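You operate a simulated robot arm through the tools that you are given. There is no shell and no other tool. Be economical: measure what you need, move in short steps, check, and stop when the job is done.

You are at the controls of a simulated two-armed robot. One attempt, no reset.

JOB
Draw the yellow pin from the hasp and open the toolbox.
Fine: stand the pin in the wooden pin stand; free both toolbox latches; the lid stays up.

The check looks at the end state, three seconds after you hand in, the way a careful person would. Anything else that was tipped, shoved, dropped, spilled or broken makes it a failure. A push-on lid holds only when it is set on centred and level and pressed home; a screw cap is set on level and turned clockwise until tight.

ROBOT AND FRAMES
Two 7-joint arms with two-finger parallel grippers on one trunk, on a base that drives. Base frame: it is fixed to the floor where the robot stands at the start and does not move with it; the origin is under the middle of the robot, x ahead of it, y to its left, z up. Readings come in mm, degrees, newtons and seconds.
The left shoulder is at the start at [50, 165, 1255], the right one opposite. Places, roughly: hasp of the toolbox [500, 0, 1200]; hole of the pin stand [500, 1400, 1000]; red toolbox latch [500, 200, 1200]; blue toolbox latch [500, -200, 1200]; toolbox lid [600, 0, 1300]. Payload 3.91 kg a hand.
Tool frame (each hand has its own): the origin (TCP) lies between the finger pads and is the grasp point; the fingertips stand 30 mm ahead of it; z points along the fingers, y is the line along which they close. The gripper opens to 110 mm. The fingers are 20 mm wide and 10 mm thick; the gripper's body (48 by 112 mm) begins 55 mm behind the TCP.
Orientation is that of the tool frame in the base frame, as [roll, pitch, yaw] about the fixed x, y, z axes, in that order (R = Rz(yaw) Ry(pitch) Rx(roll)). With the fingers straight down and closing along the base's y, the tool's x points along the base's -x, its y along +y and its z along -z.

CONTROLS
- The arms move only by the tool move_arm. It takes "left_steps", "right_steps" or both (then of equal length, played together; a hand with none holds still); each is a list of rows, each an object of numbers (a shift or turn left out is 0, a gripper value left out holds the last): "dx", "dy", "dz": the shift along the tool's x, y, z in mm; "wx", "wy", "wz": the turn, a rotation vector about the tool's x, y, z in degrees; "hand": the finger opening in mm, from 0 to 110. In form: [{"dx": .., "dy": .., "dz": .., "wx": .., "wy": .., "wz": .., "hand": ..}, ...]. A call has 1 to 8 rows; each row shifts and turns the commanded pose from where the row before left it, along the tool's axes as they then stand. Each row takes 0.2 s and may step no farther than 50 mm and 8.6 degrees from the row before; otherwise, or with a gripper value out of range, the whole call is refused. Where a pose cannot be reached the arm comes as near as it can. A force on the tool above 40 N (or 10 N above the force at the start of the call, whichever is more), or a blocked arm, ends the call early, and 0.2 s more pass. The fingers move at their own pace (about 45 mm/s each) and stop on an object; they squeeze with about 43 N. The grip force told is the motor's: it shows also when the fingers shut on nothing. Time passes only in rows, and 0.2 s behind the last, so rows that do not move let the fingers close. The reply holds the time, the measured pose of the TCP, the force on the tool along the base axes, the opening and the grip force, in the units named above and with some noise, and new pictures: "pictures" is both (left out), scene, wrist or none (wrist: the cameras of the hands that moved).
- Cameras (640 x 400 px; columns grow to the right, rows downward): "scene" is now at [121.9, 1.9, 1451.7]; the picture's right is [0.08, -1.00, 0.00], its down [-0.41, -0.03, -0.91] and it looks along [0.91, 0.07, -0.41] (base axes); focal length 258 px, centre (320, 200). "left" rides on the left gripper at [72, -17, -103] in its tool frame; the picture's right is [0.23, 0.97, 0.00], its down [-0.76, 0.18, -0.62] and it looks along [-0.61, 0.14, 0.78] (tool axes); focal length 222 px, centre (320, 200). "right" rides on the right gripper at [72, 17, -103] in its tool frame; the picture's right is [-0.23, 0.97, 0.00], its down [-0.76, -0.18, -0.62] and it looks along [-0.61, -0.14, 0.78] (tool axes); focal length 222 px, centre (320, 200). There is no depth. A picture from a camera that has moved, and an enlarged one, comes with that camera's place and axes in the base frame and with its lens. The place of the scene camera against the robot may be out by one fixed shift of up to 12 mm in any direction.
- lift_body(by): slides the trunk up (or, below 0, down) by that many mm; the arms and the scene camera ride with it, the base frame stays. It gives what a move gives, with no picture.
- base_move(legs): drives the robot by 1 to 6 legs, each [ahead, left, turn to the left] in mm, mm and degrees, along the robot's own axes; the way and the turn of a leg run together, so that a leg with both is an arc; at most 1500 mm and 180 degrees a leg. The arms and the cameras ride along, it lands a little off, and it stops where it bumps. It gives what a move gives, and a new picture of the scene camera.
- head_to(pan, tilt): turns the head with the scene camera to pan (to the left, within 80 degrees either way) and tilt (down, from -29 to 69), counted from straight ahead of the robot. It gives what a move gives, and a new picture of the scene camera.
- inspect(camera, box): a new picture of the part [left, top, right, bottom] of that camera's present view, enlarged. The clock stands still meanwhile.
- close_job(): hands the job in; it is judged then, once.

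Work in short steps. Places have to be worked out from the pictures, the camera data and where the tool is seen: move nearer, look again, correct. Check each grasp and each placing, and mend what went wrong. You have 120 turns and 170 pictures in all, those below and enlarged ones among them. Open the grippers and draw the arms clear of the work before you hand the job in, unless the task says otherwise; then end with one line.

The tools are called after "Call:" as a command line: name --argument value ..., lists and objects as JSON in quotes. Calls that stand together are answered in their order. move_arm: Moves the arms, as the interface text tells. Its arguments: {"type":"object","properties":{"left_steps":{"type":"array","items":{"type":"object","properties":{"dx":{"type":"number"},"dy":{"type":"number"},"dz":{"type":"number"},"wx":{"type":"number"},"wy":{"type":"number"},"wz":{"type":"number"},"hand":{"type":"number"}}}},"right_steps":{"type":"array","items":{"type":"object","properties":{"dx":{"type":"number"},"dy":{"type":"number"},"dz":{"type":"number"},"wx":{"type":"number"},"wy":{"type":"number"},"wz":{"type":"number"},"hand":{"type":"number"}}}},"pictures":{"type":"string","enum":["both","scene","wrist","none"]}},"required":[]} The other tools are called the same way: lift_body (by) slides the trunk up or down; base_move (legs) drives the base; head_to (pan, tilt) turns the head that bears the scene camera; inspect (camera, box) takes an enlarged picture of a part of a camera's view; close_job () hands the job in.

At the start:

```text
time: 0.0
left_eef_pos: [385.3, 160.7, 1151.2]
left_orientation: [-179.9, 0.0, -180.0]
left_force: [1.0, -0.3, 0.3]
left_opening: 110.1
left_grasp_force: 0.1
right_eef_pos: [399.7, -118.9, 1150.3]
right_orientation: [180.0, 0.0, 179.9]
right_force: [0.1, -1.0, -0.3]
right_opening: 110.1
right_grasp_force: 0.0
trunk travel left (down, up): [-475.0, 28.0]
robot x, y, heading: [2.1, 0.1, 0.2]
head pan, tilt: [4.4, 24.3]
```

scene: 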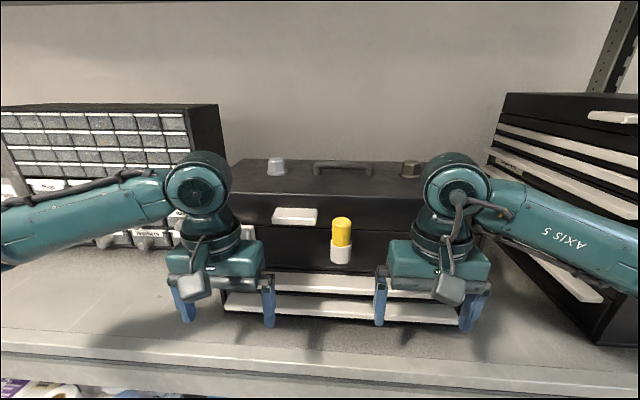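
right: 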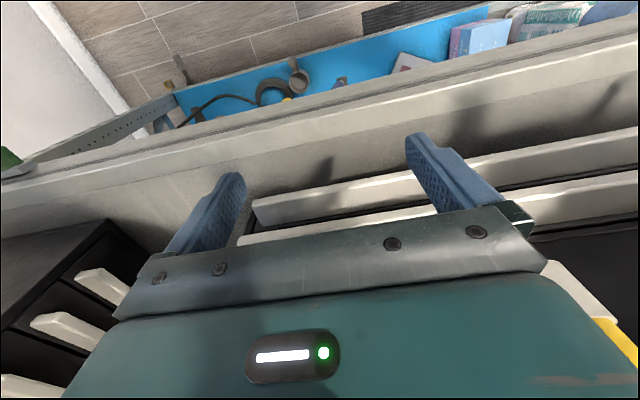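
left: 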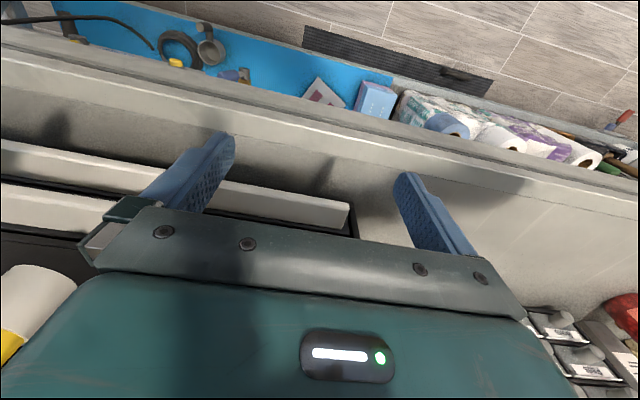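

The scene shows a black toolbox with a yellow-headed pin in a white hasp; I take an enlarged look at the hasp region first.

Call:
inspect --camera "scene" --box '[220, 140, 460, 290]'

Call:
head_to --pan 75 --tilt 25

```text
2.67 times, centred on (340, 215) of scene
camera zoom: at [121.9, 1.9, 1451.7], right [0.08, -1.0, 0.0], down [-0.41, -0.03, -0.91], along [0.91, 0.07, -0.41], focal length 687 px, centre (267, 160)
```

zoom: 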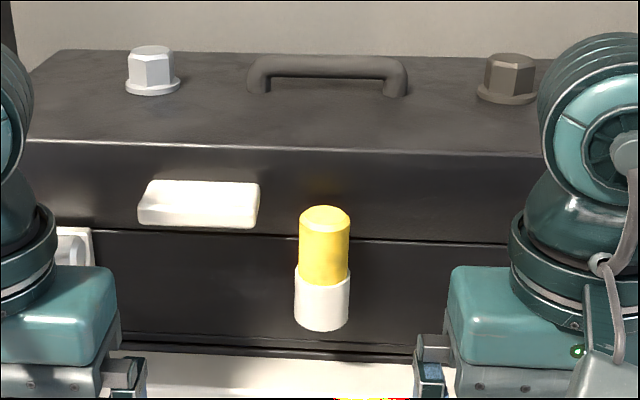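

```text
time: 1.4
left_eef_pos: [384.1, 160.0, 1149.5]
left_orientation: [-180.0, 0.0, 180.0]
left_force: [0.6, -0.4, 0.2]
left_opening: 110.0
left_grasp_force: 0.1
right_eef_pos: [399.6, -118.1, 1148.7]
right_orientation: [180.0, 0.0, -180.0]
right_force: [-0.4, -0.5, -0.9]
right_opening: 110.2
right_grasp_force: 0.1
trunk travel left (down, up): [-475.0, 28.0]
robot x, y, heading: [0.6, -1.2, 0.0]
head pan, tilt: [75.0, 25.0]
camera scene: at [53.8, 83.8, 1450.6], right [0.97, -0.26, 0.0], down [-0.11, -0.41, -0.91], along [0.24, 0.88, -0.42], focal length 258 px, centre (320, 200)
```

scene: 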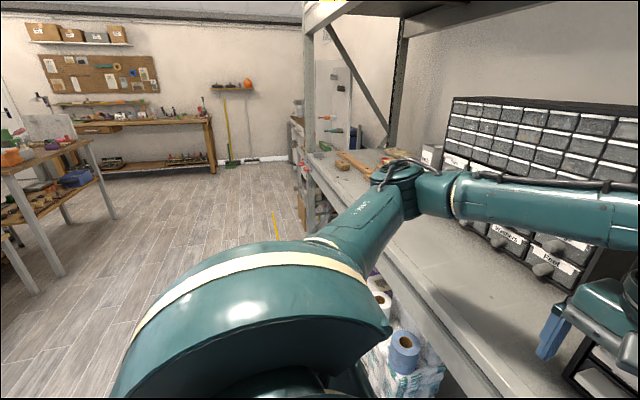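

A wooden item appears at the far left of the shelf; enlarging it.

Call:
inspect --camera "scene" --box '[280, 120, 440, 220]'

Call:
head_to --pan 20 --tilt 25

Call:
head_to --pan -15 --tilt 25

```text
4.00 times, centred on (360, 170) of scene
camera zoom: at [53.8, 83.8, 1450.6], right [0.97, -0.26, 0.0], down [-0.11, -0.41, -0.91], along [0.24, 0.88, -0.42], focal length 1031 px, centre (160, 320)
```

zoom: 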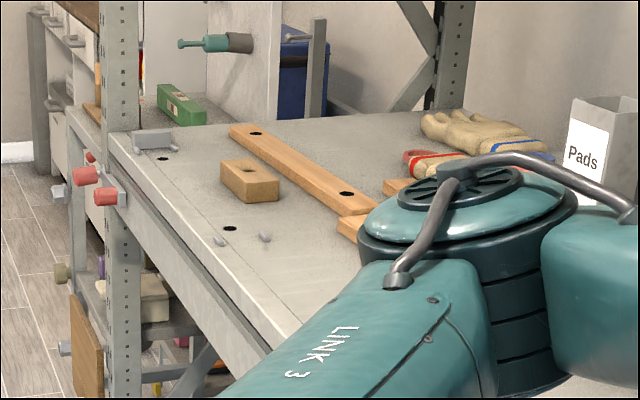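

```text
time: 2.7
left_eef_pos: [383.8, 161.8, 1151.1]
left_orientation: [-179.8, -0.1, 180.0]
left_force: [-0.2, -0.1, 0.0]
left_opening: 109.8
left_grasp_force: 0.1
right_eef_pos: [398.3, -117.8, 1149.1]
right_orientation: [-179.9, 0.0, -180.0]
right_force: [0.7, -0.1, 0.5]
right_opening: 109.8
right_grasp_force: 0.1
trunk travel left (down, up): [-475.0, 28.0]
robot x, y, heading: [-1.0, 4.1, -0.1]
head pan, tilt: [20.0, 25.0]
camera scene: at [116.5, 26.4, 1450.6], right [0.34, -0.94, 0.0], down [-0.4, -0.14, -0.91], along [0.85, 0.31, -0.42], focal length 258 px, centre (320, 200)
```

scene: 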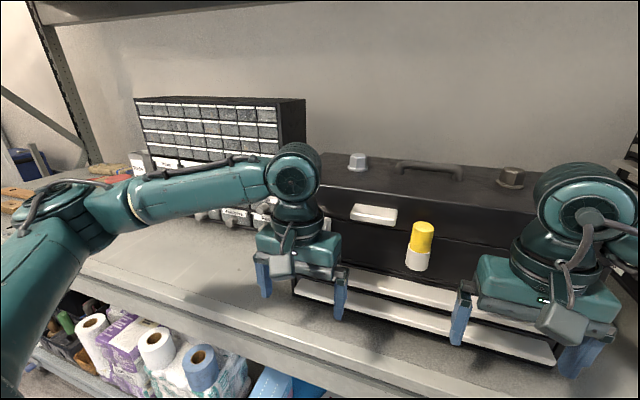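

```text
time: 3.7
left_eef_pos: [385.6, 159.2, 1149.3]
left_orientation: [-180.0, -0.1, -179.9]
left_force: [0.0, -0.3, 0.0]
left_opening: 109.9
left_grasp_force: 0.1
right_eef_pos: [398.5, -119.4, 1149.0]
right_orientation: [180.0, -0.1, 180.0]
right_force: [-0.6, 0.7, 0.3]
right_opening: 109.9
right_grasp_force: 0.1
trunk travel left (down, up): [-475.0, 28.0]
robot x, y, heading: [0.2, 3.2, -0.1]
head pan, tilt: [-15.0, 25.0]
camera scene: at [118.9, -29.0, 1450.6], right [-0.26, -0.97, 0.0], down [-0.41, 0.11, -0.91], along [0.88, -0.23, -0.42], focal length 258 px, centre (320, 200)
```

scene: 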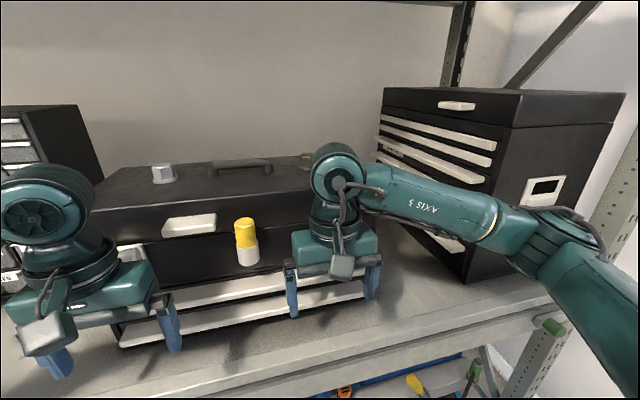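

The arms hide the latches. I draw both hands back and outward to see the toolbox front.

Call:
move_arm --left_steps '[{"dx": 40}, {"dx": 40}, {"dx": 40}, {"dy": 45}, {"dy": 45}, {"dy": 45}, {"dy": 45}]' --right_steps '[{"dx": 40}, {"dx": 40}, {"dx": 40}, {"dy": -45}, {"dy": -45}, {"dy": -45}, {"dy": -45}]' --pictures "none"

Call:
head_to --pan 0 --tilt 25

Call:
inspect --camera "scene" --box '[160, 130, 480, 330]'

```text
time: 5.3
left_eef_pos: [260.6, 341.3, 1147.6]
left_orientation: [-180.0, 0.1, 179.9]
left_force: [-0.4, 0.8, -0.1]
left_opening: 110.0
left_grasp_force: 0.1
right_eef_pos: [279.3, -298.8, 1149.4]
right_orientation: [180.0, 0.1, -179.9]
right_force: [-0.5, -1.0, -0.3]
right_opening: 110.0
right_grasp_force: 0.2
trunk travel left (down, up): [-475.0, 28.0]
robot x, y, heading: [-4.7, -0.1, 0.2]
head pan, tilt: [-15.0, 25.0]
```

```text
time: 6.0
left_eef_pos: [262.6, 341.1, 1145.1]
left_orientation: [180.0, -0.1, 180.0]
left_force: [-0.1, -0.3, 0.1]
left_opening: 110.2
left_grasp_force: 0.1
right_eef_pos: [280.4, -298.1, 1149.8]
right_orientation: [179.9, 0.0, 180.0]
right_force: [0.2, -0.2, 0.2]
right_opening: 110.0
right_grasp_force: 0.0
trunk travel left (down, up): [-475.0, 28.0]
robot x, y, heading: [1.0, 0.3, -0.3]
head pan, tilt: [0.0, 25.0]
camera scene: at [121.9, -5.3, 1450.6], right [0.0, -1.0, 0.0], down [-0.42, 0.0, -0.91], along [0.91, 0.0, -0.42], focal length 258 px, centre (320, 200)
```

scene: 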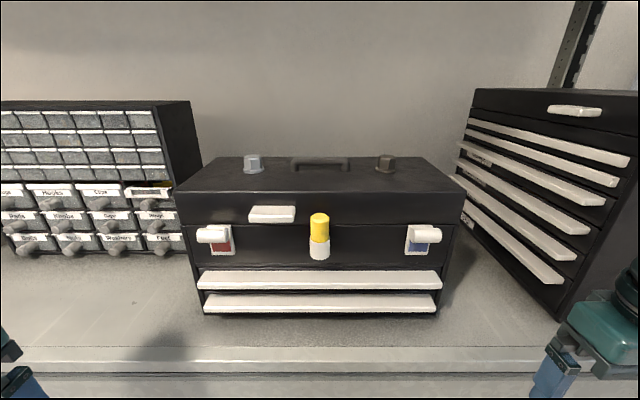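

```text
2.00 times, centred on (320, 230) of scene
camera zoom: at [121.9, -5.3, 1450.6], right [0.0, -1.0, 0.0], down [-0.42, 0.0, -0.91], along [0.91, 0.0, -0.42], focal length 515 px, centre (320, 140)
```

zoom: 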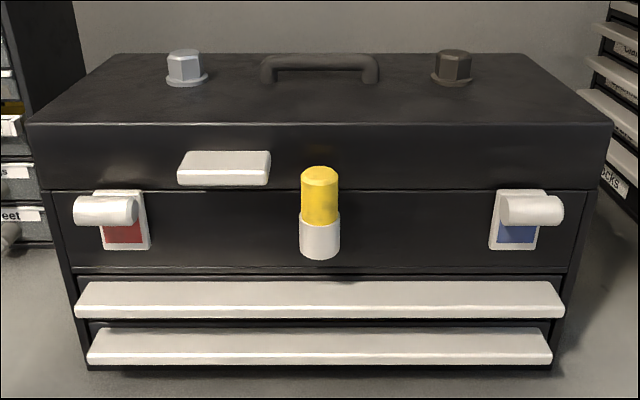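

I zoom in on each latch and the hasp.

Call:
inspect --camera "scene" --box '[184, 212, 248, 262]'

Call:
inspect --camera "scene" --box '[392, 212, 456, 262]'

Call:
inspect --camera "scene" --box '[280, 200, 360, 265]'

```text
8.00 times, centred on (216, 237) of scene
camera zoom: at [121.9, -5.3, 1450.6], right [0.0, -1.0, 0.0], down [-0.42, 0.0, -0.91], along [0.91, 0.0, -0.42], focal length 2062 px, centre (1152, -96)
```

zoom: 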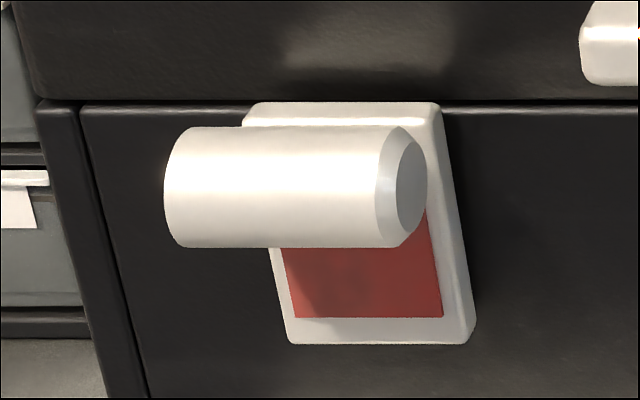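

```text
8.00 times, centred on (424, 237) of scene
camera zoom: at [121.9, -5.3, 1450.6], right [0.0, -1.0, 0.0], down [-0.42, 0.0, -0.91], along [0.91, 0.0, -0.42], focal length 2062 px, centre (-512, -96)
```

zoom: 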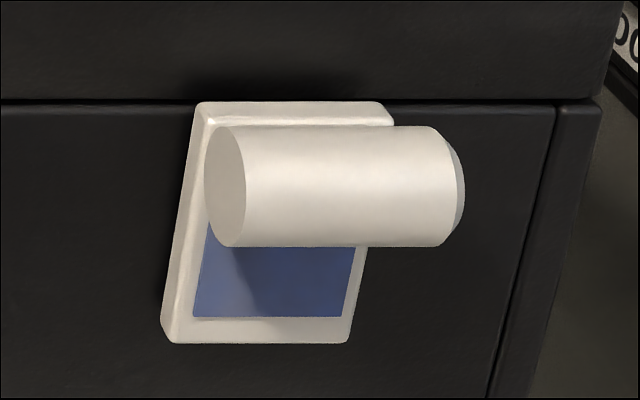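

```text
6.15 times, centred on (320, 232) of scene
camera zoom: at [121.9, -5.3, 1450.6], right [0.0, -1.0, 0.0], down [-0.42, 0.0, -0.91], along [0.91, 0.0, -0.42], focal length 1586 px, centre (320, 0)
```

zoom: 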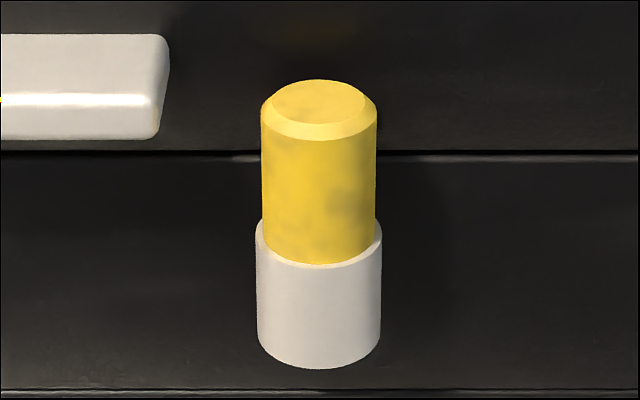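

Pin estimated near (500, 0), cap z≈1198–1244, toolbox resting at z≈1000. The latches look like horizontal white bars in front of coloured windows; I tilt the left hand forward to view the red latch from the front.

Call:
move_arm --left_steps '[{"dy": -45, "wy": -8.5}, {"dy": -45, "wy": -8.5}, {"dy": -30, "wy": -8.5}, {"wy": -8.5}, {"wy": -8.5}, {"wy": -8.5}, {"wy": -8.5}]' --pictures "wrist"

```text
time: 7.6
left_eef_pos: [429.7, 228.6, 1223.8]
left_orientation: [180.0, 59.5, 179.9]
left_force: [-4.6, 0.4, -1.4]
left_opening: 109.9
left_grasp_force: 0.1
left hand out of reach, approached as far as the arm can: row 1, 2, 3, 4, 5, 6, 7
right_eef_pos: [279.6, -297.7, 1149.6]
right_orientation: [-180.0, 0.0, 180.0]
right_force: [-0.6, -0.1, 0.0]
right_opening: 110.2
right_grasp_force: 0.1
trunk travel left (down, up): [-475.0, 28.0]
robot x, y, heading: [-0.5, -4.1, -0.2]
head pan, tilt: [0.0, 25.0]
camera left: at [303.1, 213.4, 1215.2], right [-0.11, 0.97, -0.2], down [-0.15, 0.18, 0.97], along [0.98, 0.14, 0.13], focal length 222 px, centre (320, 200)
```

left: 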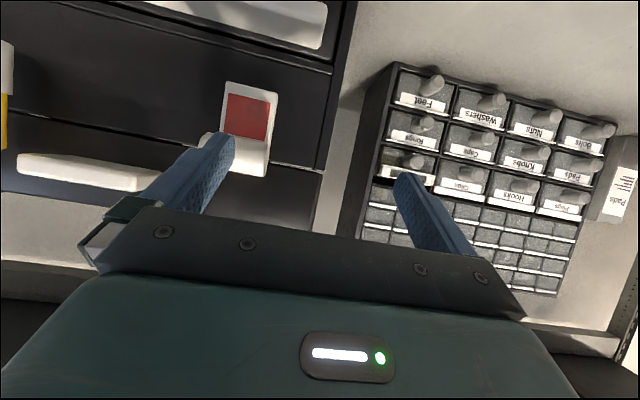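

The arm ended farther forward than commanded (near-limit); I look at the latch enlarged before moving.

Call:
inspect --camera "left" --box '[180, 60, 300, 200]'

Call:
move_arm --left_steps '[{"dz": -10}, {"dy": -40}, {"dy": -40}]' --pictures "wrist"

```text
2.86 times, centred on (240, 130) of left
camera zoom: at [303.1, 213.4, 1215.2], right [-0.11, 0.97, -0.2], down [-0.15, 0.18, 0.97], along [0.98, 0.14, 0.13], focal length 635 px, centre (549, 400)
```

zoom: 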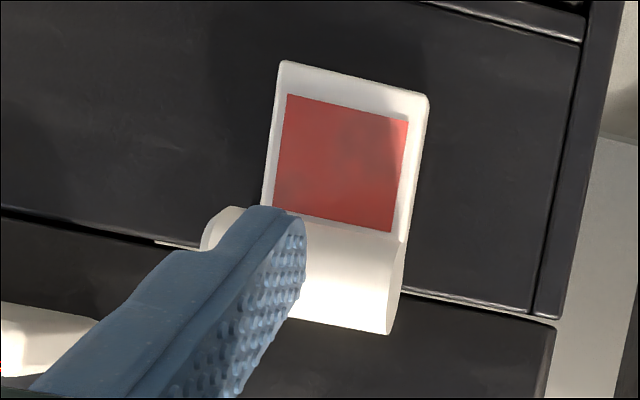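

```text
time: 8.4
left_eef_pos: [431.6, 148.5, 1230.9]
left_orientation: [-180.0, 59.5, -179.8]
left_force: [-0.3, 0.2, -0.1]
left_opening: 109.7
left_grasp_force: 0.0
left hand out of reach, approached as far as the arm can: row 1
right_eef_pos: [281.2, -298.0, 1148.9]
right_orientation: [180.0, 0.1, -180.0]
right_force: [-0.4, -0.4, -0.2]
right_opening: 110.0
right_grasp_force: 0.0
trunk travel left (down, up): [-475.0, 28.0]
robot x, y, heading: [-1.4, 1.1, -0.1]
head pan, tilt: [0.0, 25.0]
camera left: at [304.4, 132.4, 1221.8], right [-0.12, 0.97, -0.2], down [-0.15, 0.18, 0.97], along [0.98, 0.14, 0.13], focal length 222 px, centre (320, 200)
```

left: 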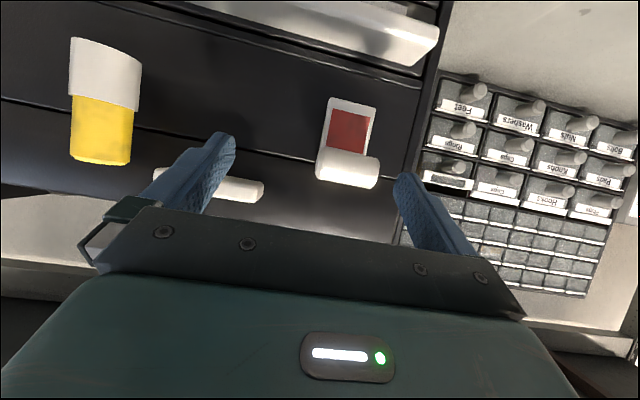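

I enlarge the latch and pin in this view to understand how the bar is mounted.

Call:
inspect --camera "left" --box '[300, 85, 400, 200]'

Call:
inspect --camera "left" --box '[40, 20, 240, 180]'

```text
3.48 times, centred on (350, 142) of left
camera zoom: at [304.4, 132.4, 1221.8], right [-0.12, 0.97, -0.2], down [-0.15, 0.18, 0.97], along [0.98, 0.14, 0.13], focal length 773 px, centre (216, 400)
```

zoom: 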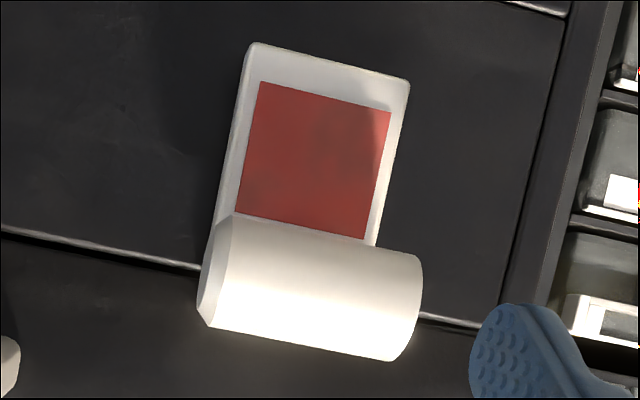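

```text
2.50 times, centred on (140, 100) of left
camera zoom: at [304.4, 132.4, 1221.8], right [-0.12, 0.97, -0.2], down [-0.15, 0.18, 0.97], along [0.98, 0.14, 0.13], focal length 555 px, centre (770, 450)
```

zoom: 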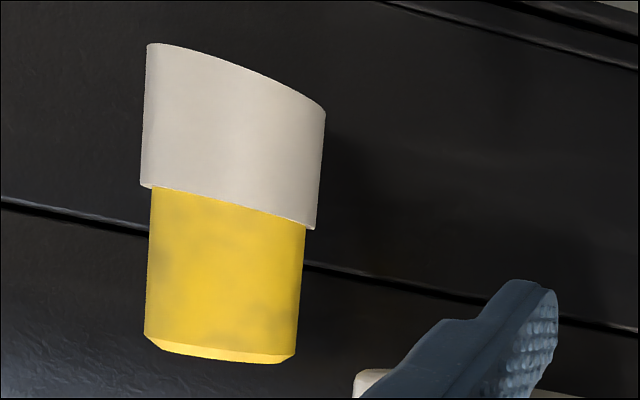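

Pin estimated at about (477, 0), cap z 1207–1247, hasp below; the latch bar is about (460, 169, 1216). I back off, and go to a 15°-tilted pose above-front of the pin for a centred look.

Call:
move_arm --left_steps '[{"dx": -20, "dz": -30}, {"dx": -20, "dz": -30}, {"wy": 8.5, "dy": -37}, {"wy": 8.5, "dy": -37}, {"wy": 8.5, "dy": -37}, {"wy": 8.5, "dy": -37}, {"wy": 8.5}, {"wy": 2}]' --pictures "wrist"

```text
time: 10.2
left_eef_pos: [398.1, 2.2, 1297.2]
left_orientation: [-180.0, 14.9, 180.0]
left_force: [-0.1, -1.4, -0.3]
left_opening: 109.8
left_grasp_force: 0.0
right_eef_pos: [280.8, -298.8, 1148.7]
right_orientation: [-180.0, -0.1, 179.9]
right_force: [-0.2, -0.2, -0.5]
right_opening: 110.0
right_grasp_force: 0.1
trunk travel left (down, up): [-475.0, 28.0]
robot x, y, heading: [0.8, 0.0, -0.2]
head pan, tilt: [0.0, 25.0]
camera left: at [300.0, -13.5, 1379.0], right [-0.22, 0.97, -0.06], down [0.58, 0.18, 0.8], along [0.79, 0.14, -0.6], focal length 222 px, centre (320, 200)
```

left: 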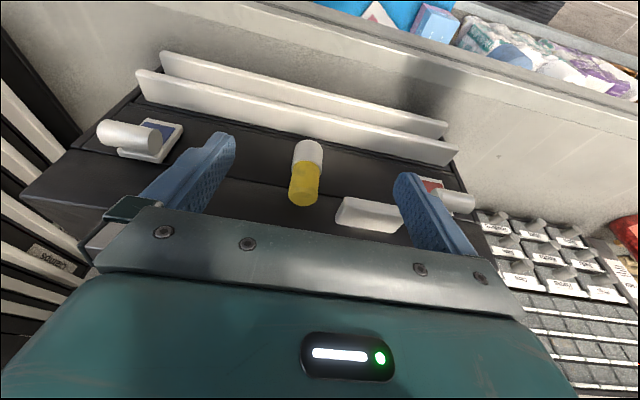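

Pin cap top seen at about (474, −1, 1247). I move over it with narrower fingers, tips still above the cap.

Call:
move_arm --left_steps '[{"dx": -34, "dz": 9, "dy": -2, "hand": 60}, {"dx": -34, "dz": 9}, {}, {}]' --pictures "both"

```text
time: 11.2
left_eef_pos: [468.1, -2.2, 1294.0]
left_orientation: [180.0, 15.0, 180.0]
left_force: [-0.4, -0.4, 0.4]
left_opening: 60.0
left_grasp_force: 0.1
right_eef_pos: [280.5, -297.2, 1148.2]
right_orientation: [-179.9, 0.0, 180.0]
right_force: [0.9, 0.3, -0.8]
right_opening: 110.2
right_grasp_force: 0.0
trunk travel left (down, up): [-475.0, 28.0]
robot x, y, heading: [-0.5, 1.7, -0.3]
head pan, tilt: [0.0, 25.0]
camera scene: at [122.2, -5.3, 1450.6], right [0.0, -1.0, 0.0], down [-0.42, 0.0, -0.91], along [0.91, 0.0, -0.42], focal length 258 px, centre (320, 200)
camera left: at [370.1, -17.4, 1377.0], right [-0.22, 0.97, -0.06], down [0.57, 0.18, 0.8], along [0.79, 0.14, -0.6], focal length 222 px, centre (320, 200)
```

scene: 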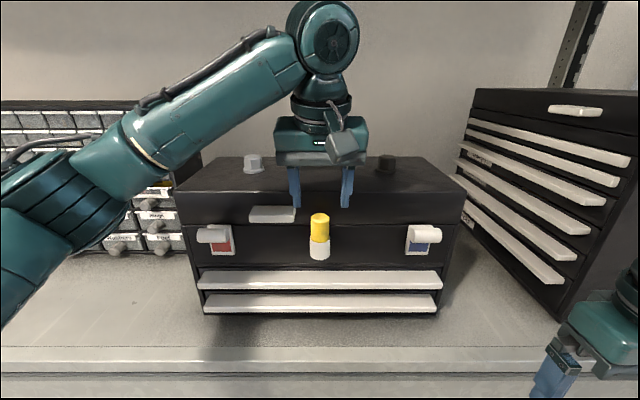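
left: 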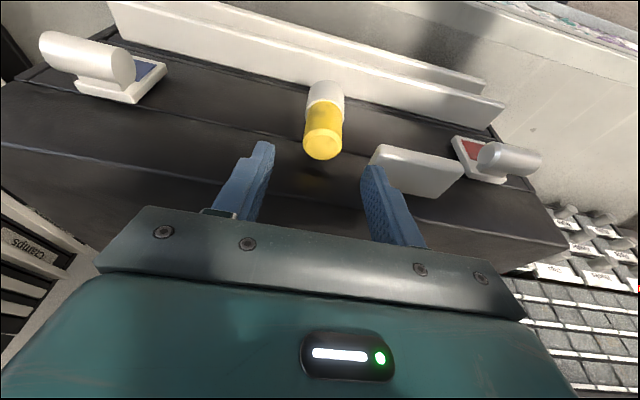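

Cap top refined to (477, 0, 1247); the lip handle starts at y≈44. I narrow to 46 mm and lower to TCP z≈1242.

Call:
move_arm --left_steps '[{"dy": 2, "hand": 46}, {}, {"dx": 4.5, "dz": 17}, {"dx": 4.5, "dz": 17}, {"dx": 4.4, "dz": 16}, {}]' --pictures "both"

```text
time: 12.5
left_eef_pos: [466.8, 3.4, 1256.2]
left_orientation: [-179.4, 16.2, -179.9]
left_force: [-5.3, -1.3, 10.0]
left_opening: 45.4
left_grasp_force: 0.1
right_eef_pos: [279.8, -297.1, 1149.3]
right_orientation: [180.0, 0.1, -180.0]
right_force: [0.8, -0.6, -0.3]
right_opening: 109.8
right_grasp_force: 0.1
trunk travel left (down, up): [-475.0, 28.0]
robot x, y, heading: [-1.5, -0.7, -0.5]
head pan, tilt: [0.0, 25.0]
stopped in row 6 (left hand): the force on the tool passed its limit (the readings are from after the stop); the commanded pose is now the measured one
camera scene: at [120.5, -5.5, 1450.8], right [0.0, -1.0, 0.0], down [-0.42, 0.0, -0.91], along [0.91, 0.0, -0.42], focal length 258 px, centre (320, 200)
camera left: at [367.9, -12.1, 1335.3], right [-0.22, 0.97, -0.07], down [0.56, 0.19, 0.81], along [0.8, 0.14, -0.58], focal length 222 px, centre (320, 200)
```

scene: 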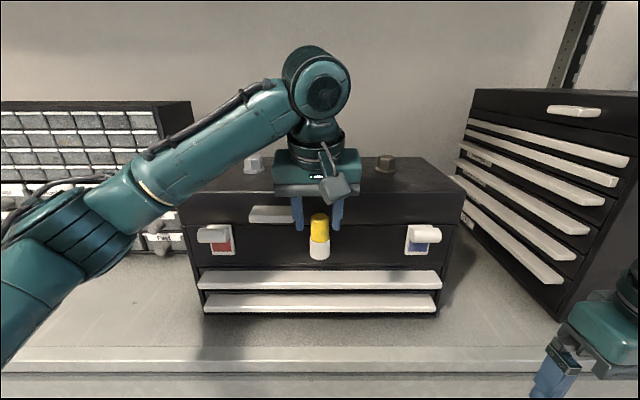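
left: 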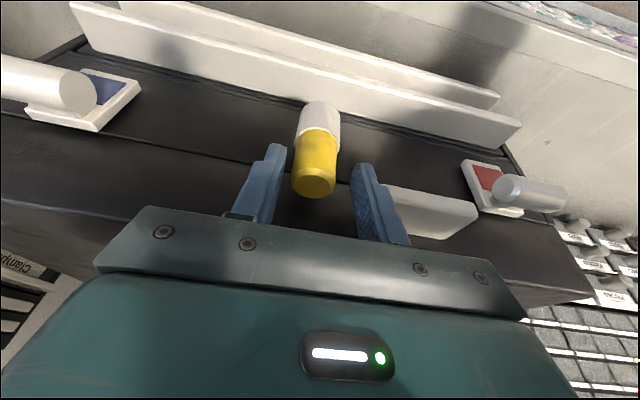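

Likely the +y finger touched the lip handle's corner (its outer edge was at y≈36). I rise, shift a little to −y and −x, narrow to 40 mm, and try again.

Call:
move_arm --left_steps '[{"dx": -4.5, "dz": -17, "hand": 40, "wy": 1.2, "wx": -0.5}, {"dy": -3.4, "dx": 3.5, "dz": -0.5}, {}]' --pictures "wrist"

```text
time: 13.3
left_eef_pos: [466.1, 0.3, 1270.6]
left_orientation: [-180.0, 14.7, -179.8]
left_force: [-0.1, -0.1, 0.5]
left_opening: 40.1
left_grasp_force: 0.0
right_eef_pos: [279.9, -298.3, 1148.9]
right_orientation: [-180.0, 0.0, -180.0]
right_force: [0.0, -0.4, 0.1]
right_opening: 110.3
right_grasp_force: 0.0
trunk travel left (down, up): [-475.0, 28.0]
robot x, y, heading: [0.1, 3.3, 0.1]
head pan, tilt: [0.0, 25.0]
camera left: at [368.5, -16.3, 1351.6], right [-0.22, 0.97, -0.06], down [0.58, 0.18, 0.8], along [0.79, 0.14, -0.6], focal length 222 px, centre (320, 200)
```

left: 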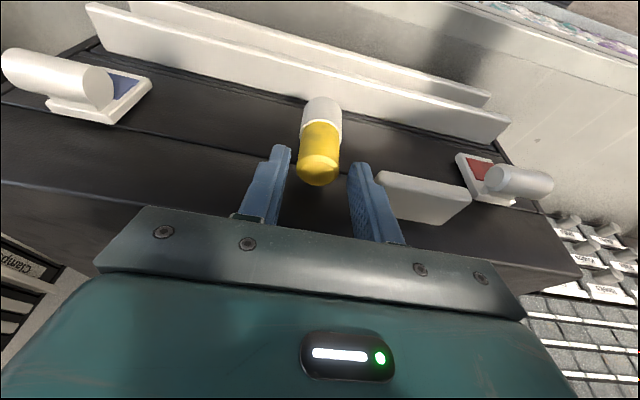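

Fingers straddle the pin well with clearance from the lip. Lowering in small steps.

Call:
move_arm --left_steps '[{"dx": 3.6, "dz": 9, "dy": -0.5}, {"dx": 3.6, "dz": 9}, {"dx": 2.6, "dz": 9.5}, {}]' --pictures "both"

```text
time: 14.3
left_eef_pos: [463.1, 0.3, 1241.0]
left_orientation: [180.0, 14.9, -179.8]
left_force: [0.2, 0.2, 1.1]
left_opening: 40.2
left_grasp_force: 0.1
right_eef_pos: [282.1, -297.6, 1149.5]
right_orientation: [-179.9, 0.0, -180.0]
right_force: [0.0, 0.5, 0.0]
right_opening: 109.8
right_grasp_force: 0.0
trunk travel left (down, up): [-475.0, 28.0]
robot x, y, heading: [1.7, 1.2, -0.1]
head pan, tilt: [0.0, 25.0]
camera scene: at [122.1, -5.2, 1450.6], right [0.0, -1.0, 0.0], down [-0.42, 0.0, -0.91], along [0.91, 0.0, -0.42], focal length 258 px, centre (320, 200)
camera left: at [365.3, -16.9, 1323.1], right [-0.22, 0.97, -0.06], down [0.58, 0.18, 0.8], along [0.79, 0.14, -0.6], focal length 222 px, centre (320, 200)
```

scene: 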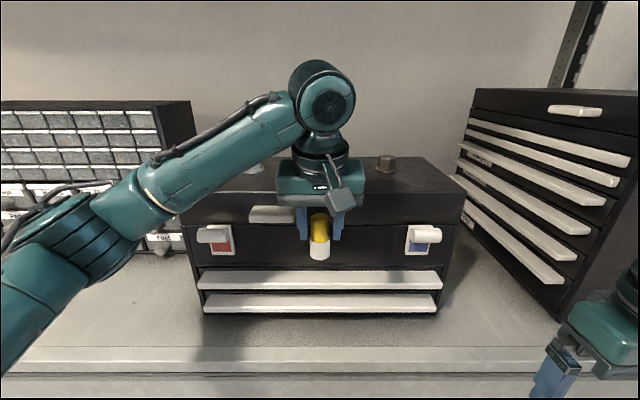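
left: 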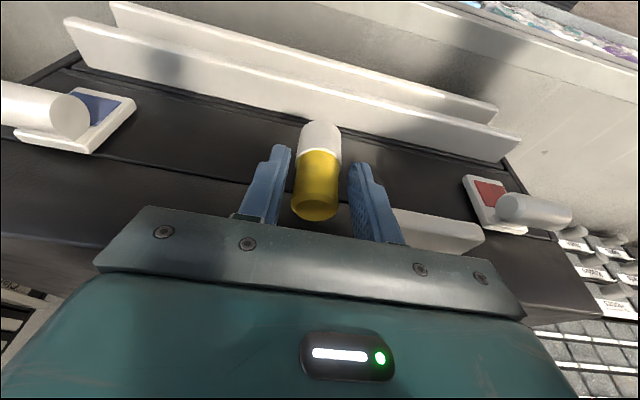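

The cap is between the fingers, tips just above the hasp rim. I shift 4 mm forward and close.

Call:
move_arm --left_steps '[{"dx": -4, "dz": 1}, {"hand": 20}, {"hand": 20}, {"hand": 20}, {"hand": 20}]' --pictures "wrist"

```text
time: 15.5
left_eef_pos: [468.1, 0.1, 1240.1]
left_orientation: [180.0, 14.7, -179.8]
left_force: [0.2, -0.4, 0.3]
left_opening: 28.2
left_grasp_force: 42.8
right_eef_pos: [281.2, -298.0, 1148.6]
right_orientation: [-180.0, 0.0, 179.9]
right_force: [0.2, 1.1, 0.0]
right_opening: 110.0
right_grasp_force: 0.1
trunk travel left (down, up): [-475.0, 28.0]
robot x, y, heading: [-0.9, 3.3, -0.2]
head pan, tilt: [0.0, 25.0]
camera left: at [370.4, -16.6, 1322.8], right [-0.22, 0.97, -0.06], down [0.58, 0.18, 0.8], along [0.79, 0.14, -0.6], focal length 222 px, centre (320, 200)
```

left: 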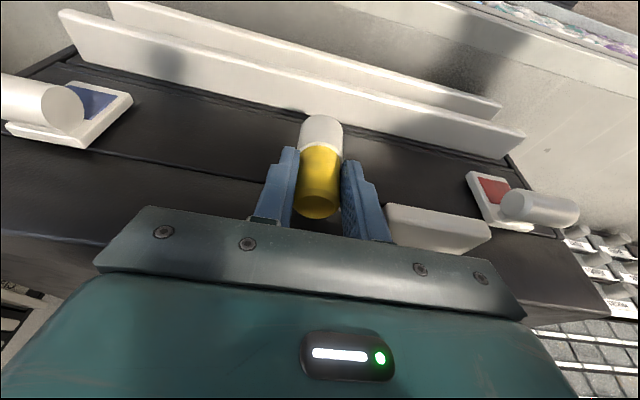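

Gripped (28 mm). Now I draw it straight up in small steps.

Call:
move_arm --left_steps '[{"dx": -2.55, "dz": -9.67}, {"dx": -2.55, "dz": -9.67}, {"dx": -2.55, "dz": -9.67}, {"dx": -2.55, "dz": -9.67}, {"dx": -2.55, "dz": -9.67}]' --pictures "both"

```text
time: 16.7
left_eef_pos: [465.6, -0.2, 1291.8]
left_orientation: [180.0, 14.7, -179.8]
left_force: [-0.9, 0.4, -0.2]
left_opening: 28.1
left_grasp_force: 42.9
right_eef_pos: [281.0, -298.6, 1148.6]
right_orientation: [180.0, 0.0, -180.0]
right_force: [0.7, -1.1, -1.4]
right_opening: 110.1
right_grasp_force: 0.2
trunk travel left (down, up): [-475.0, 28.0]
robot x, y, heading: [2.5, 1.4, -0.0]
head pan, tilt: [0.0, 25.0]
camera scene: at [122.1, -5.3, 1450.6], right [0.0, -1.0, 0.0], down [-0.42, 0.0, -0.91], along [0.91, 0.0, -0.42], focal length 258 px, centre (320, 200)
camera left: at [368.8, -16.6, 1373.2], right [-0.22, 0.97, -0.06], down [0.58, 0.18, 0.8], along [0.79, 0.14, -0.6], focal length 222 px, centre (320, 200)
```

scene: 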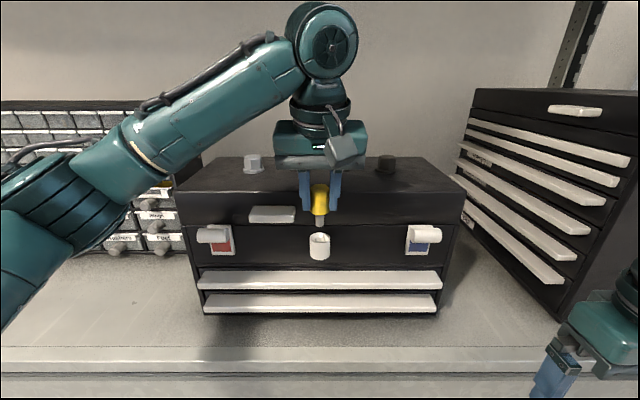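
left: 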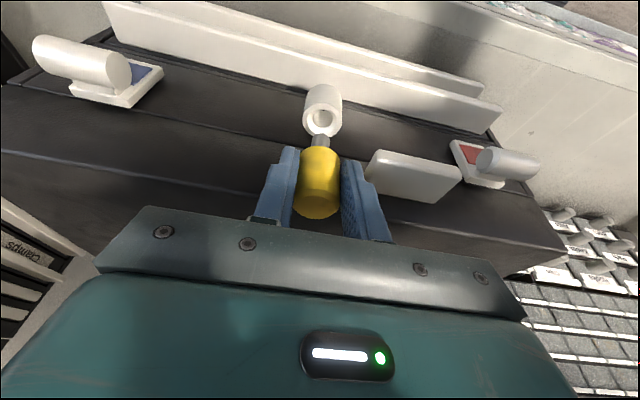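

The pin has come up; I check whether its shaft is clear of the hasp.

Call:
inspect --camera "scene" --box '[280, 180, 360, 270]'

```text
4.44 times, centred on (320, 225) of scene
camera zoom: at [122.1, -5.3, 1450.6], right [0.0, -1.0, 0.0], down [-0.42, 0.0, -0.91], along [0.91, 0.0, -0.42], focal length 1145 px, centre (320, 89)
```

zoom: 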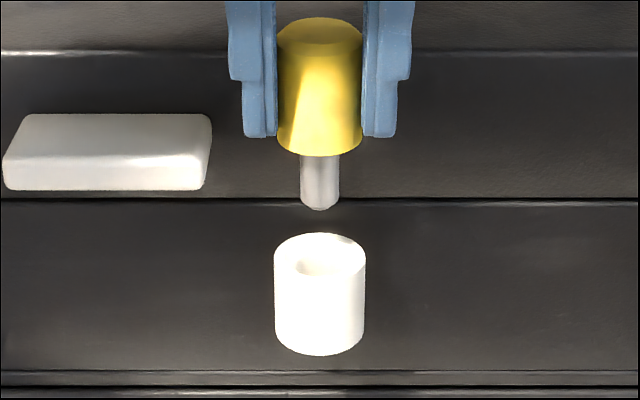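

The pin is fully out. I retract the left hand back and left before driving.

Call:
move_arm --left_steps '[{"dx": 32.6, "dz": -10}, {"dx": 32.6, "dz": -10}, {"dx": 32.6, "dz": -8.6}, {"dx": 32.6, "dz": -8.6}, {"dy": 37}, {"dy": 37}, {"dy": 37}, {"dy": 37}]' --pictures "none"

Call:
head_to --pan 60 --tilt 30

```text
time: 18.5
left_eef_pos: [328.8, 147.6, 1293.3]
left_orientation: [-179.9, 14.7, -179.7]
left_force: [-0.9, 0.4, -0.7]
left_opening: 28.3
left_grasp_force: 42.7
right_eef_pos: [280.1, -297.4, 1149.3]
right_orientation: [-180.0, 0.0, 180.0]
right_force: [0.3, 0.2, -1.0]
right_opening: 110.4
right_grasp_force: 0.1
trunk travel left (down, up): [-475.0, 28.0]
robot x, y, heading: [-0.3, -1.2, 0.1]
head pan, tilt: [0.0, 25.0]
```

```text
time: 19.8
left_eef_pos: [330.3, 146.3, 1295.0]
left_orientation: [179.9, 14.8, -179.8]
left_force: [0.4, 0.0, -0.5]
left_opening: 28.4
left_grasp_force: 43.4
right_eef_pos: [280.7, -298.2, 1148.4]
right_orientation: [-179.9, 0.0, -180.0]
right_force: [0.3, -0.5, -0.2]
right_opening: 110.0
right_grasp_force: 0.0
trunk travel left (down, up): [-475.0, 28.0]
robot x, y, heading: [-3.7, -0.3, 0.2]
head pan, tilt: [60.0, 30.0]
camera scene: at [75.3, 73.1, 1442.6], right [0.87, -0.5, 0.0], down [-0.25, -0.43, -0.87], along [0.43, 0.75, -0.5], focal length 258 px, centre (320, 200)
```

scene: 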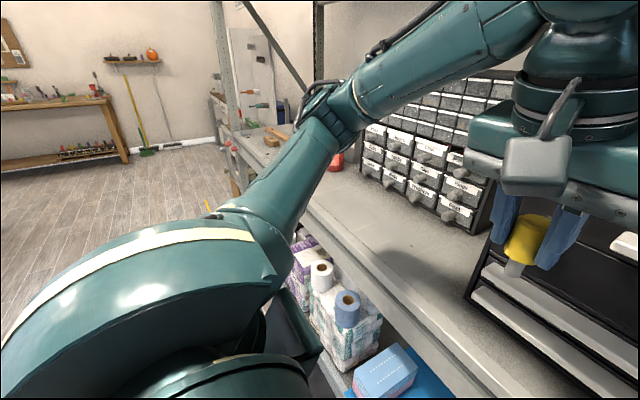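

Path along the shelf is clear; I back off 100 mm and drive 1230 mm left.

Call:
base_move --legs '[[-100, 0, 0], [0, 1230, 0]]'

Call:
head_to --pan 20 --tilt 35

```text
time: 26.7
left_eef_pos: [225.6, 1359.2, 1294.4]
left_orientation: [180.0, 14.7, -179.6]
left_force: [0.1, -0.7, -1.1]
left_opening: 28.2
left_grasp_force: 42.7
right_eef_pos: [177.0, 914.5, 1149.0]
right_orientation: [-180.0, 0.0, -179.8]
right_force: [0.4, 0.0, 0.3]
right_opening: 110.1
right_grasp_force: 0.0
trunk travel left (down, up): [-475.0, 28.0]
robot x, y, heading: [-102.0, 1208.4, 0.4]
head pan, tilt: [60.0, 30.0]
camera scene: at [-29.6, 1284.7, 1442.6], right [0.87, -0.5, 0.0], down [-0.25, -0.43, -0.87], along [0.43, 0.75, -0.5], focal length 258 px, centre (320, 200)
```

scene: 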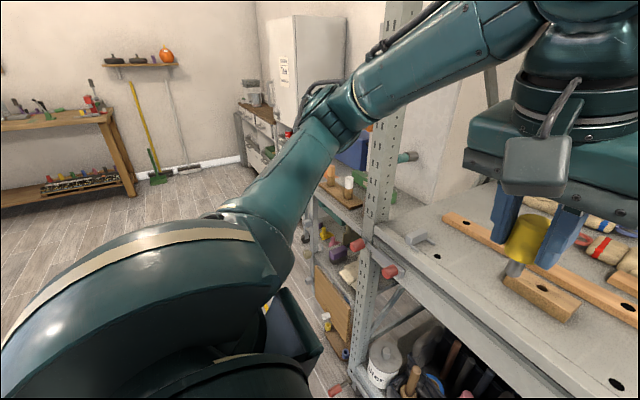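

```text
time: 27.7
left_eef_pos: [224.4, 1358.6, 1293.6]
left_orientation: [-180.0, 14.8, -179.6]
left_force: [-0.1, 0.0, -0.8]
left_opening: 28.6
left_grasp_force: 42.6
right_eef_pos: [176.9, 913.7, 1148.9]
right_orientation: [-180.0, 0.0, -179.7]
right_force: [0.0, -0.5, 1.2]
right_opening: 110.2
right_grasp_force: 0.1
trunk travel left (down, up): [-475.0, 28.0]
robot x, y, heading: [-99.9, 1212.1, 0.3]
head pan, tilt: [20.0, 35.0]
camera scene: at [8.2, 1236.6, 1434.9], right [0.35, -0.94, 0.0], down [-0.54, -0.2, -0.82], along [0.77, 0.28, -0.57], focal length 258 px, centre (320, 200)
```

scene: 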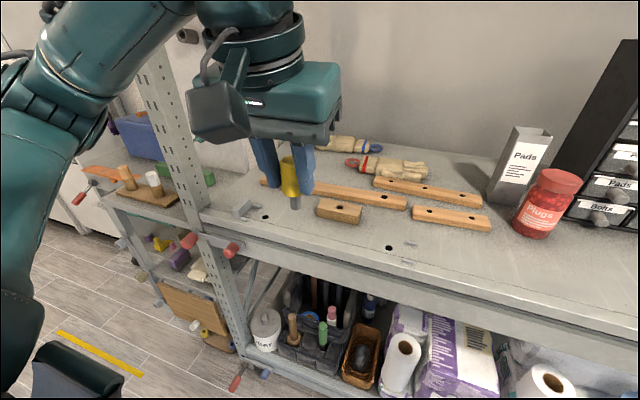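

The single-hole block near (550, 1380) is the stand candidate; enlarging.

Call:
inspect --camera "scene" --box '[240, 120, 500, 280]'

Call:
inspect --camera "scene" --box '[300, 180, 380, 240]'

```text
2.46 times, centred on (370, 200) of scene
camera zoom: at [8.2, 1236.6, 1434.9], right [0.35, -0.94, 0.0], down [-0.54, -0.2, -0.82], along [0.77, 0.28, -0.57], focal length 634 px, centre (197, 200)
```

zoom: 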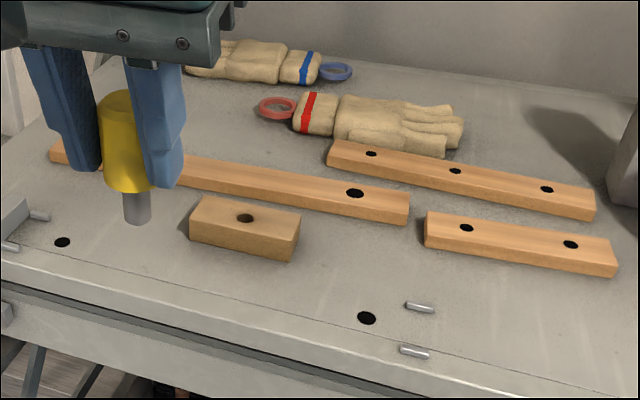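

```text
6.67 times, centred on (340, 210) of scene
camera zoom: at [8.2, 1236.6, 1434.9], right [0.35, -0.94, 0.0], down [-0.54, -0.2, -0.82], along [0.77, 0.28, -0.57], focal length 1718 px, centre (187, 133)
```

zoom: 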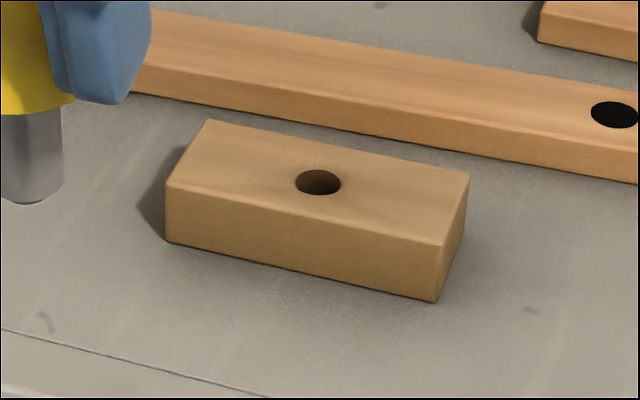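

The 3-D hole block is the stand. I drive forward 100 mm so the hand can reach it.

Call:
base_move --legs '[[100, 0, 0]]'

Call:
move_arm --left_steps '[{"dx": -40, "dz": 10.6}, {"dx": -40, "dz": 10.6}, {"dx": 11, "dz": 42}]' --pictures "both"

```text
time: 28.9
left_eef_pos: [322.0, 1359.2, 1294.7]
left_orientation: [-180.0, 14.8, -179.4]
left_force: [0.2, -0.1, -0.6]
left_opening: 28.5
left_grasp_force: 42.9
right_eef_pos: [275.0, 915.1, 1148.6]
right_orientation: [180.0, -0.1, -179.7]
right_force: [-0.6, -0.5, -0.2]
right_opening: 110.1
right_grasp_force: 0.1
trunk travel left (down, up): [-475.0, 28.0]
robot x, y, heading: [-11.3, 1209.5, 0.5]
head pan, tilt: [20.0, 35.0]
camera scene: at [105.2, 1236.9, 1434.8], right [0.35, -0.94, 0.0], down [-0.54, -0.2, -0.82], along [0.77, 0.28, -0.57], focal length 258 px, centre (320, 200)
```

scene: 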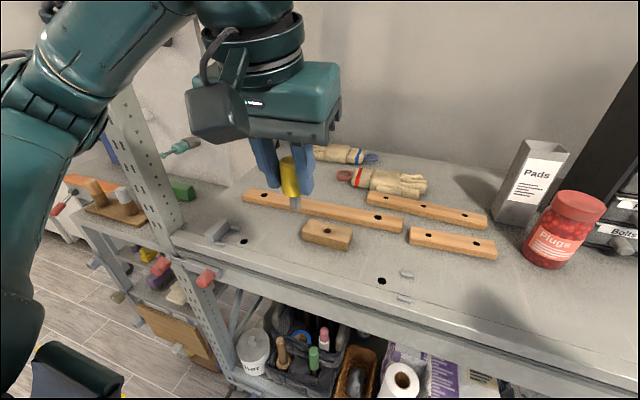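

```text
time: 29.7
left_eef_pos: [404.4, 1357.0, 1251.4]
left_orientation: [179.9, 14.7, -179.5]
left_force: [-0.1, 0.2, -0.3]
left_opening: 28.4
left_grasp_force: 43.0
right_eef_pos: [273.6, 915.4, 1149.5]
right_orientation: [-180.0, 0.0, -179.7]
right_force: [0.0, 0.0, -0.5]
right_opening: 110.0
right_grasp_force: 0.1
trunk travel left (down, up): [-475.0, 28.0]
robot x, y, heading: [-5.1, 1213.7, 0.4]
head pan, tilt: [20.0, 35.0]
camera scene: at [104.6, 1237.6, 1434.9], right [0.35, -0.94, 0.0], down [-0.54, -0.2, -0.82], along [0.77, 0.28, -0.57], focal length 258 px, centre (320, 200)
camera left: at [307.2, 1340.0, 1333.3], right [-0.23, 0.97, -0.06], down [0.58, 0.18, 0.8], along [0.78, 0.15, -0.6], focal length 222 px, centre (320, 200)
```

scene: 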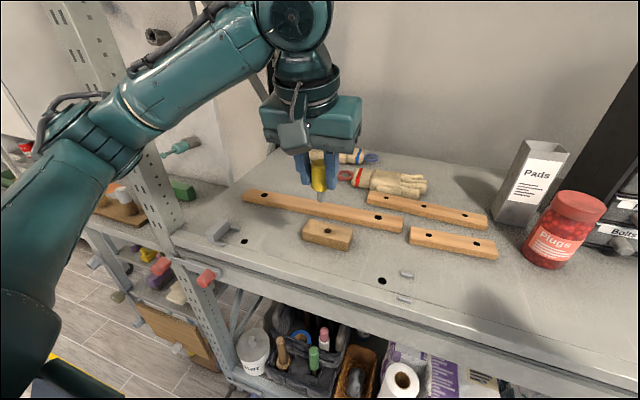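
left: 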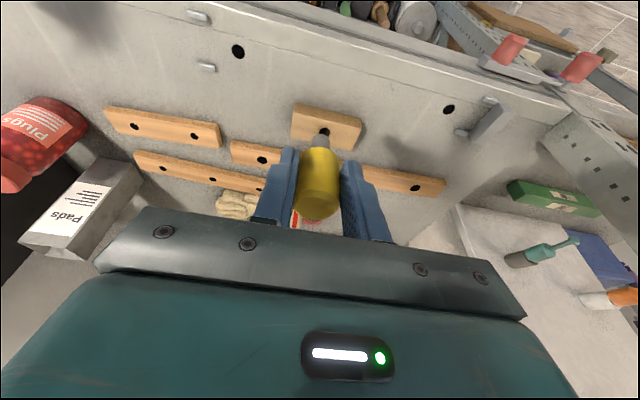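

I estimate the hole around (525–540, 1381). I move the pin partway over it (TCP ~ (515, 1381, 1150)) and re-measure.

Call:
move_arm --left_steps '[{"dx": -20.4, "dz": 31.5, "dy": 6}, {"dx": -20.4, "dz": 31.5, "dy": 6}, {"dx": -20.4, "dz": 31.5, "dy": 6}, {"dx": -20.4, "dz": 31.5, "dy": 6}, {}]' --pictures "both"

```text
time: 30.9
left_eef_pos: [516.2, 1383.4, 1150.0]
left_orientation: [-180.0, 14.8, -179.5]
left_force: [-0.1, 0.7, -0.7]
left_opening: 28.3
left_grasp_force: 43.3
right_eef_pos: [273.0, 913.9, 1148.2]
right_orientation: [180.0, 0.0, -179.6]
right_force: [0.0, 0.2, -0.4]
right_opening: 110.2
right_grasp_force: 0.0
trunk travel left (down, up): [-475.0, 28.0]
robot x, y, heading: [-7.0, 1209.1, 0.2]
head pan, tilt: [20.0, 35.0]
camera scene: at [103.9, 1236.9, 1434.9], right [0.35, -0.94, 0.0], down [-0.54, -0.2, -0.82], along [0.77, 0.28, -0.57], focal length 258 px, centre (320, 200)
camera left: at [418.0, 1367.6, 1232.8], right [-0.23, 0.97, -0.06], down [0.58, 0.18, 0.8], along [0.79, 0.15, -0.6], focal length 222 px, centre (320, 200)
```

scene: 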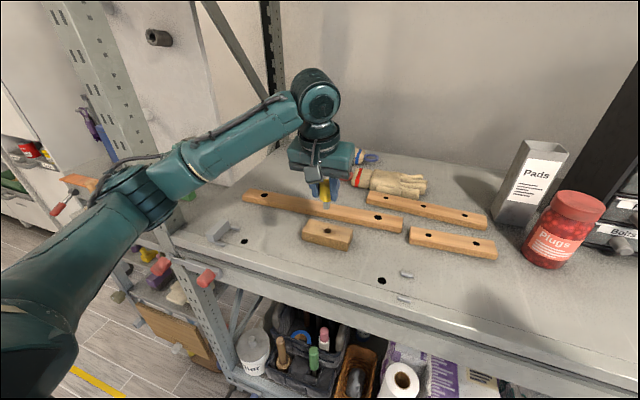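
left: 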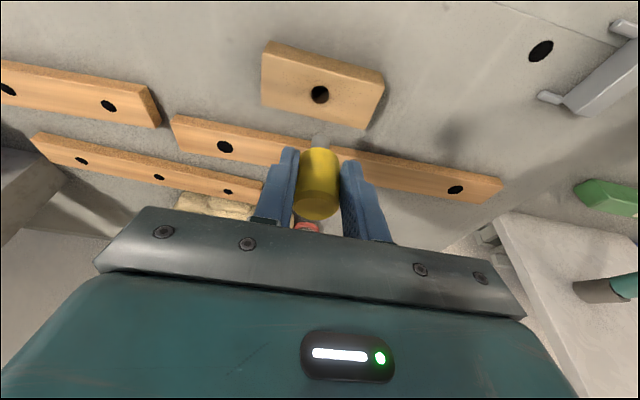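

I enlarge both views to measure hole and shaft tip accurately.

Call:
inspect --camera "scene" --box '[290, 170, 370, 260]'

Call:
inspect --camera "left" --box '[250, 30, 390, 220]'

```text
4.44 times, centred on (330, 215) of scene
camera zoom: at [103.9, 1236.9, 1434.9], right [0.35, -0.94, 0.0], down [-0.54, -0.2, -0.82], along [0.77, 0.28, -0.57], focal length 1145 px, centre (276, 133)
```

zoom: 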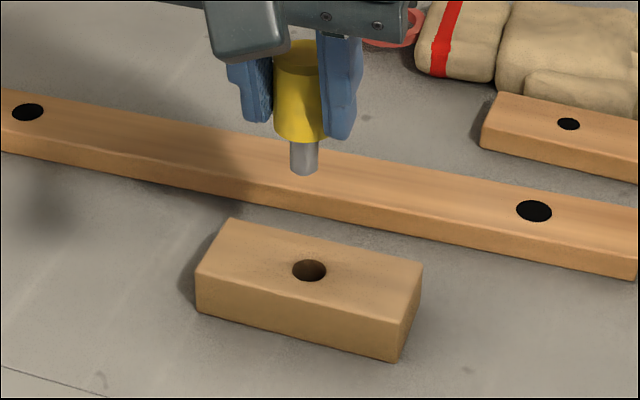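

```text
2.11 times, centred on (320, 125) of left
camera zoom: at [418.0, 1367.6, 1232.8], right [-0.23, 0.97, -0.06], down [0.58, 0.18, 0.8], along [0.79, 0.15, -0.6], focal length 468 px, centre (320, 358)
```

zoom: 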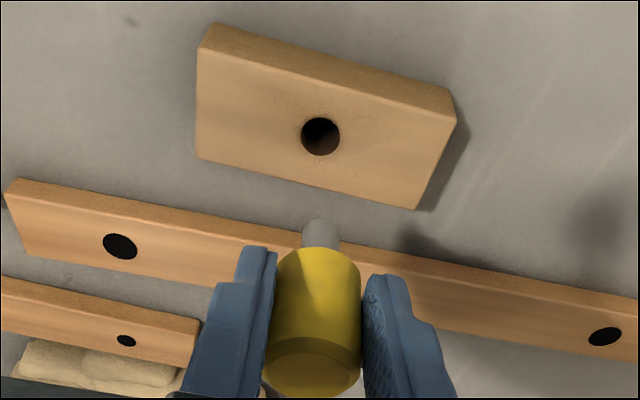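

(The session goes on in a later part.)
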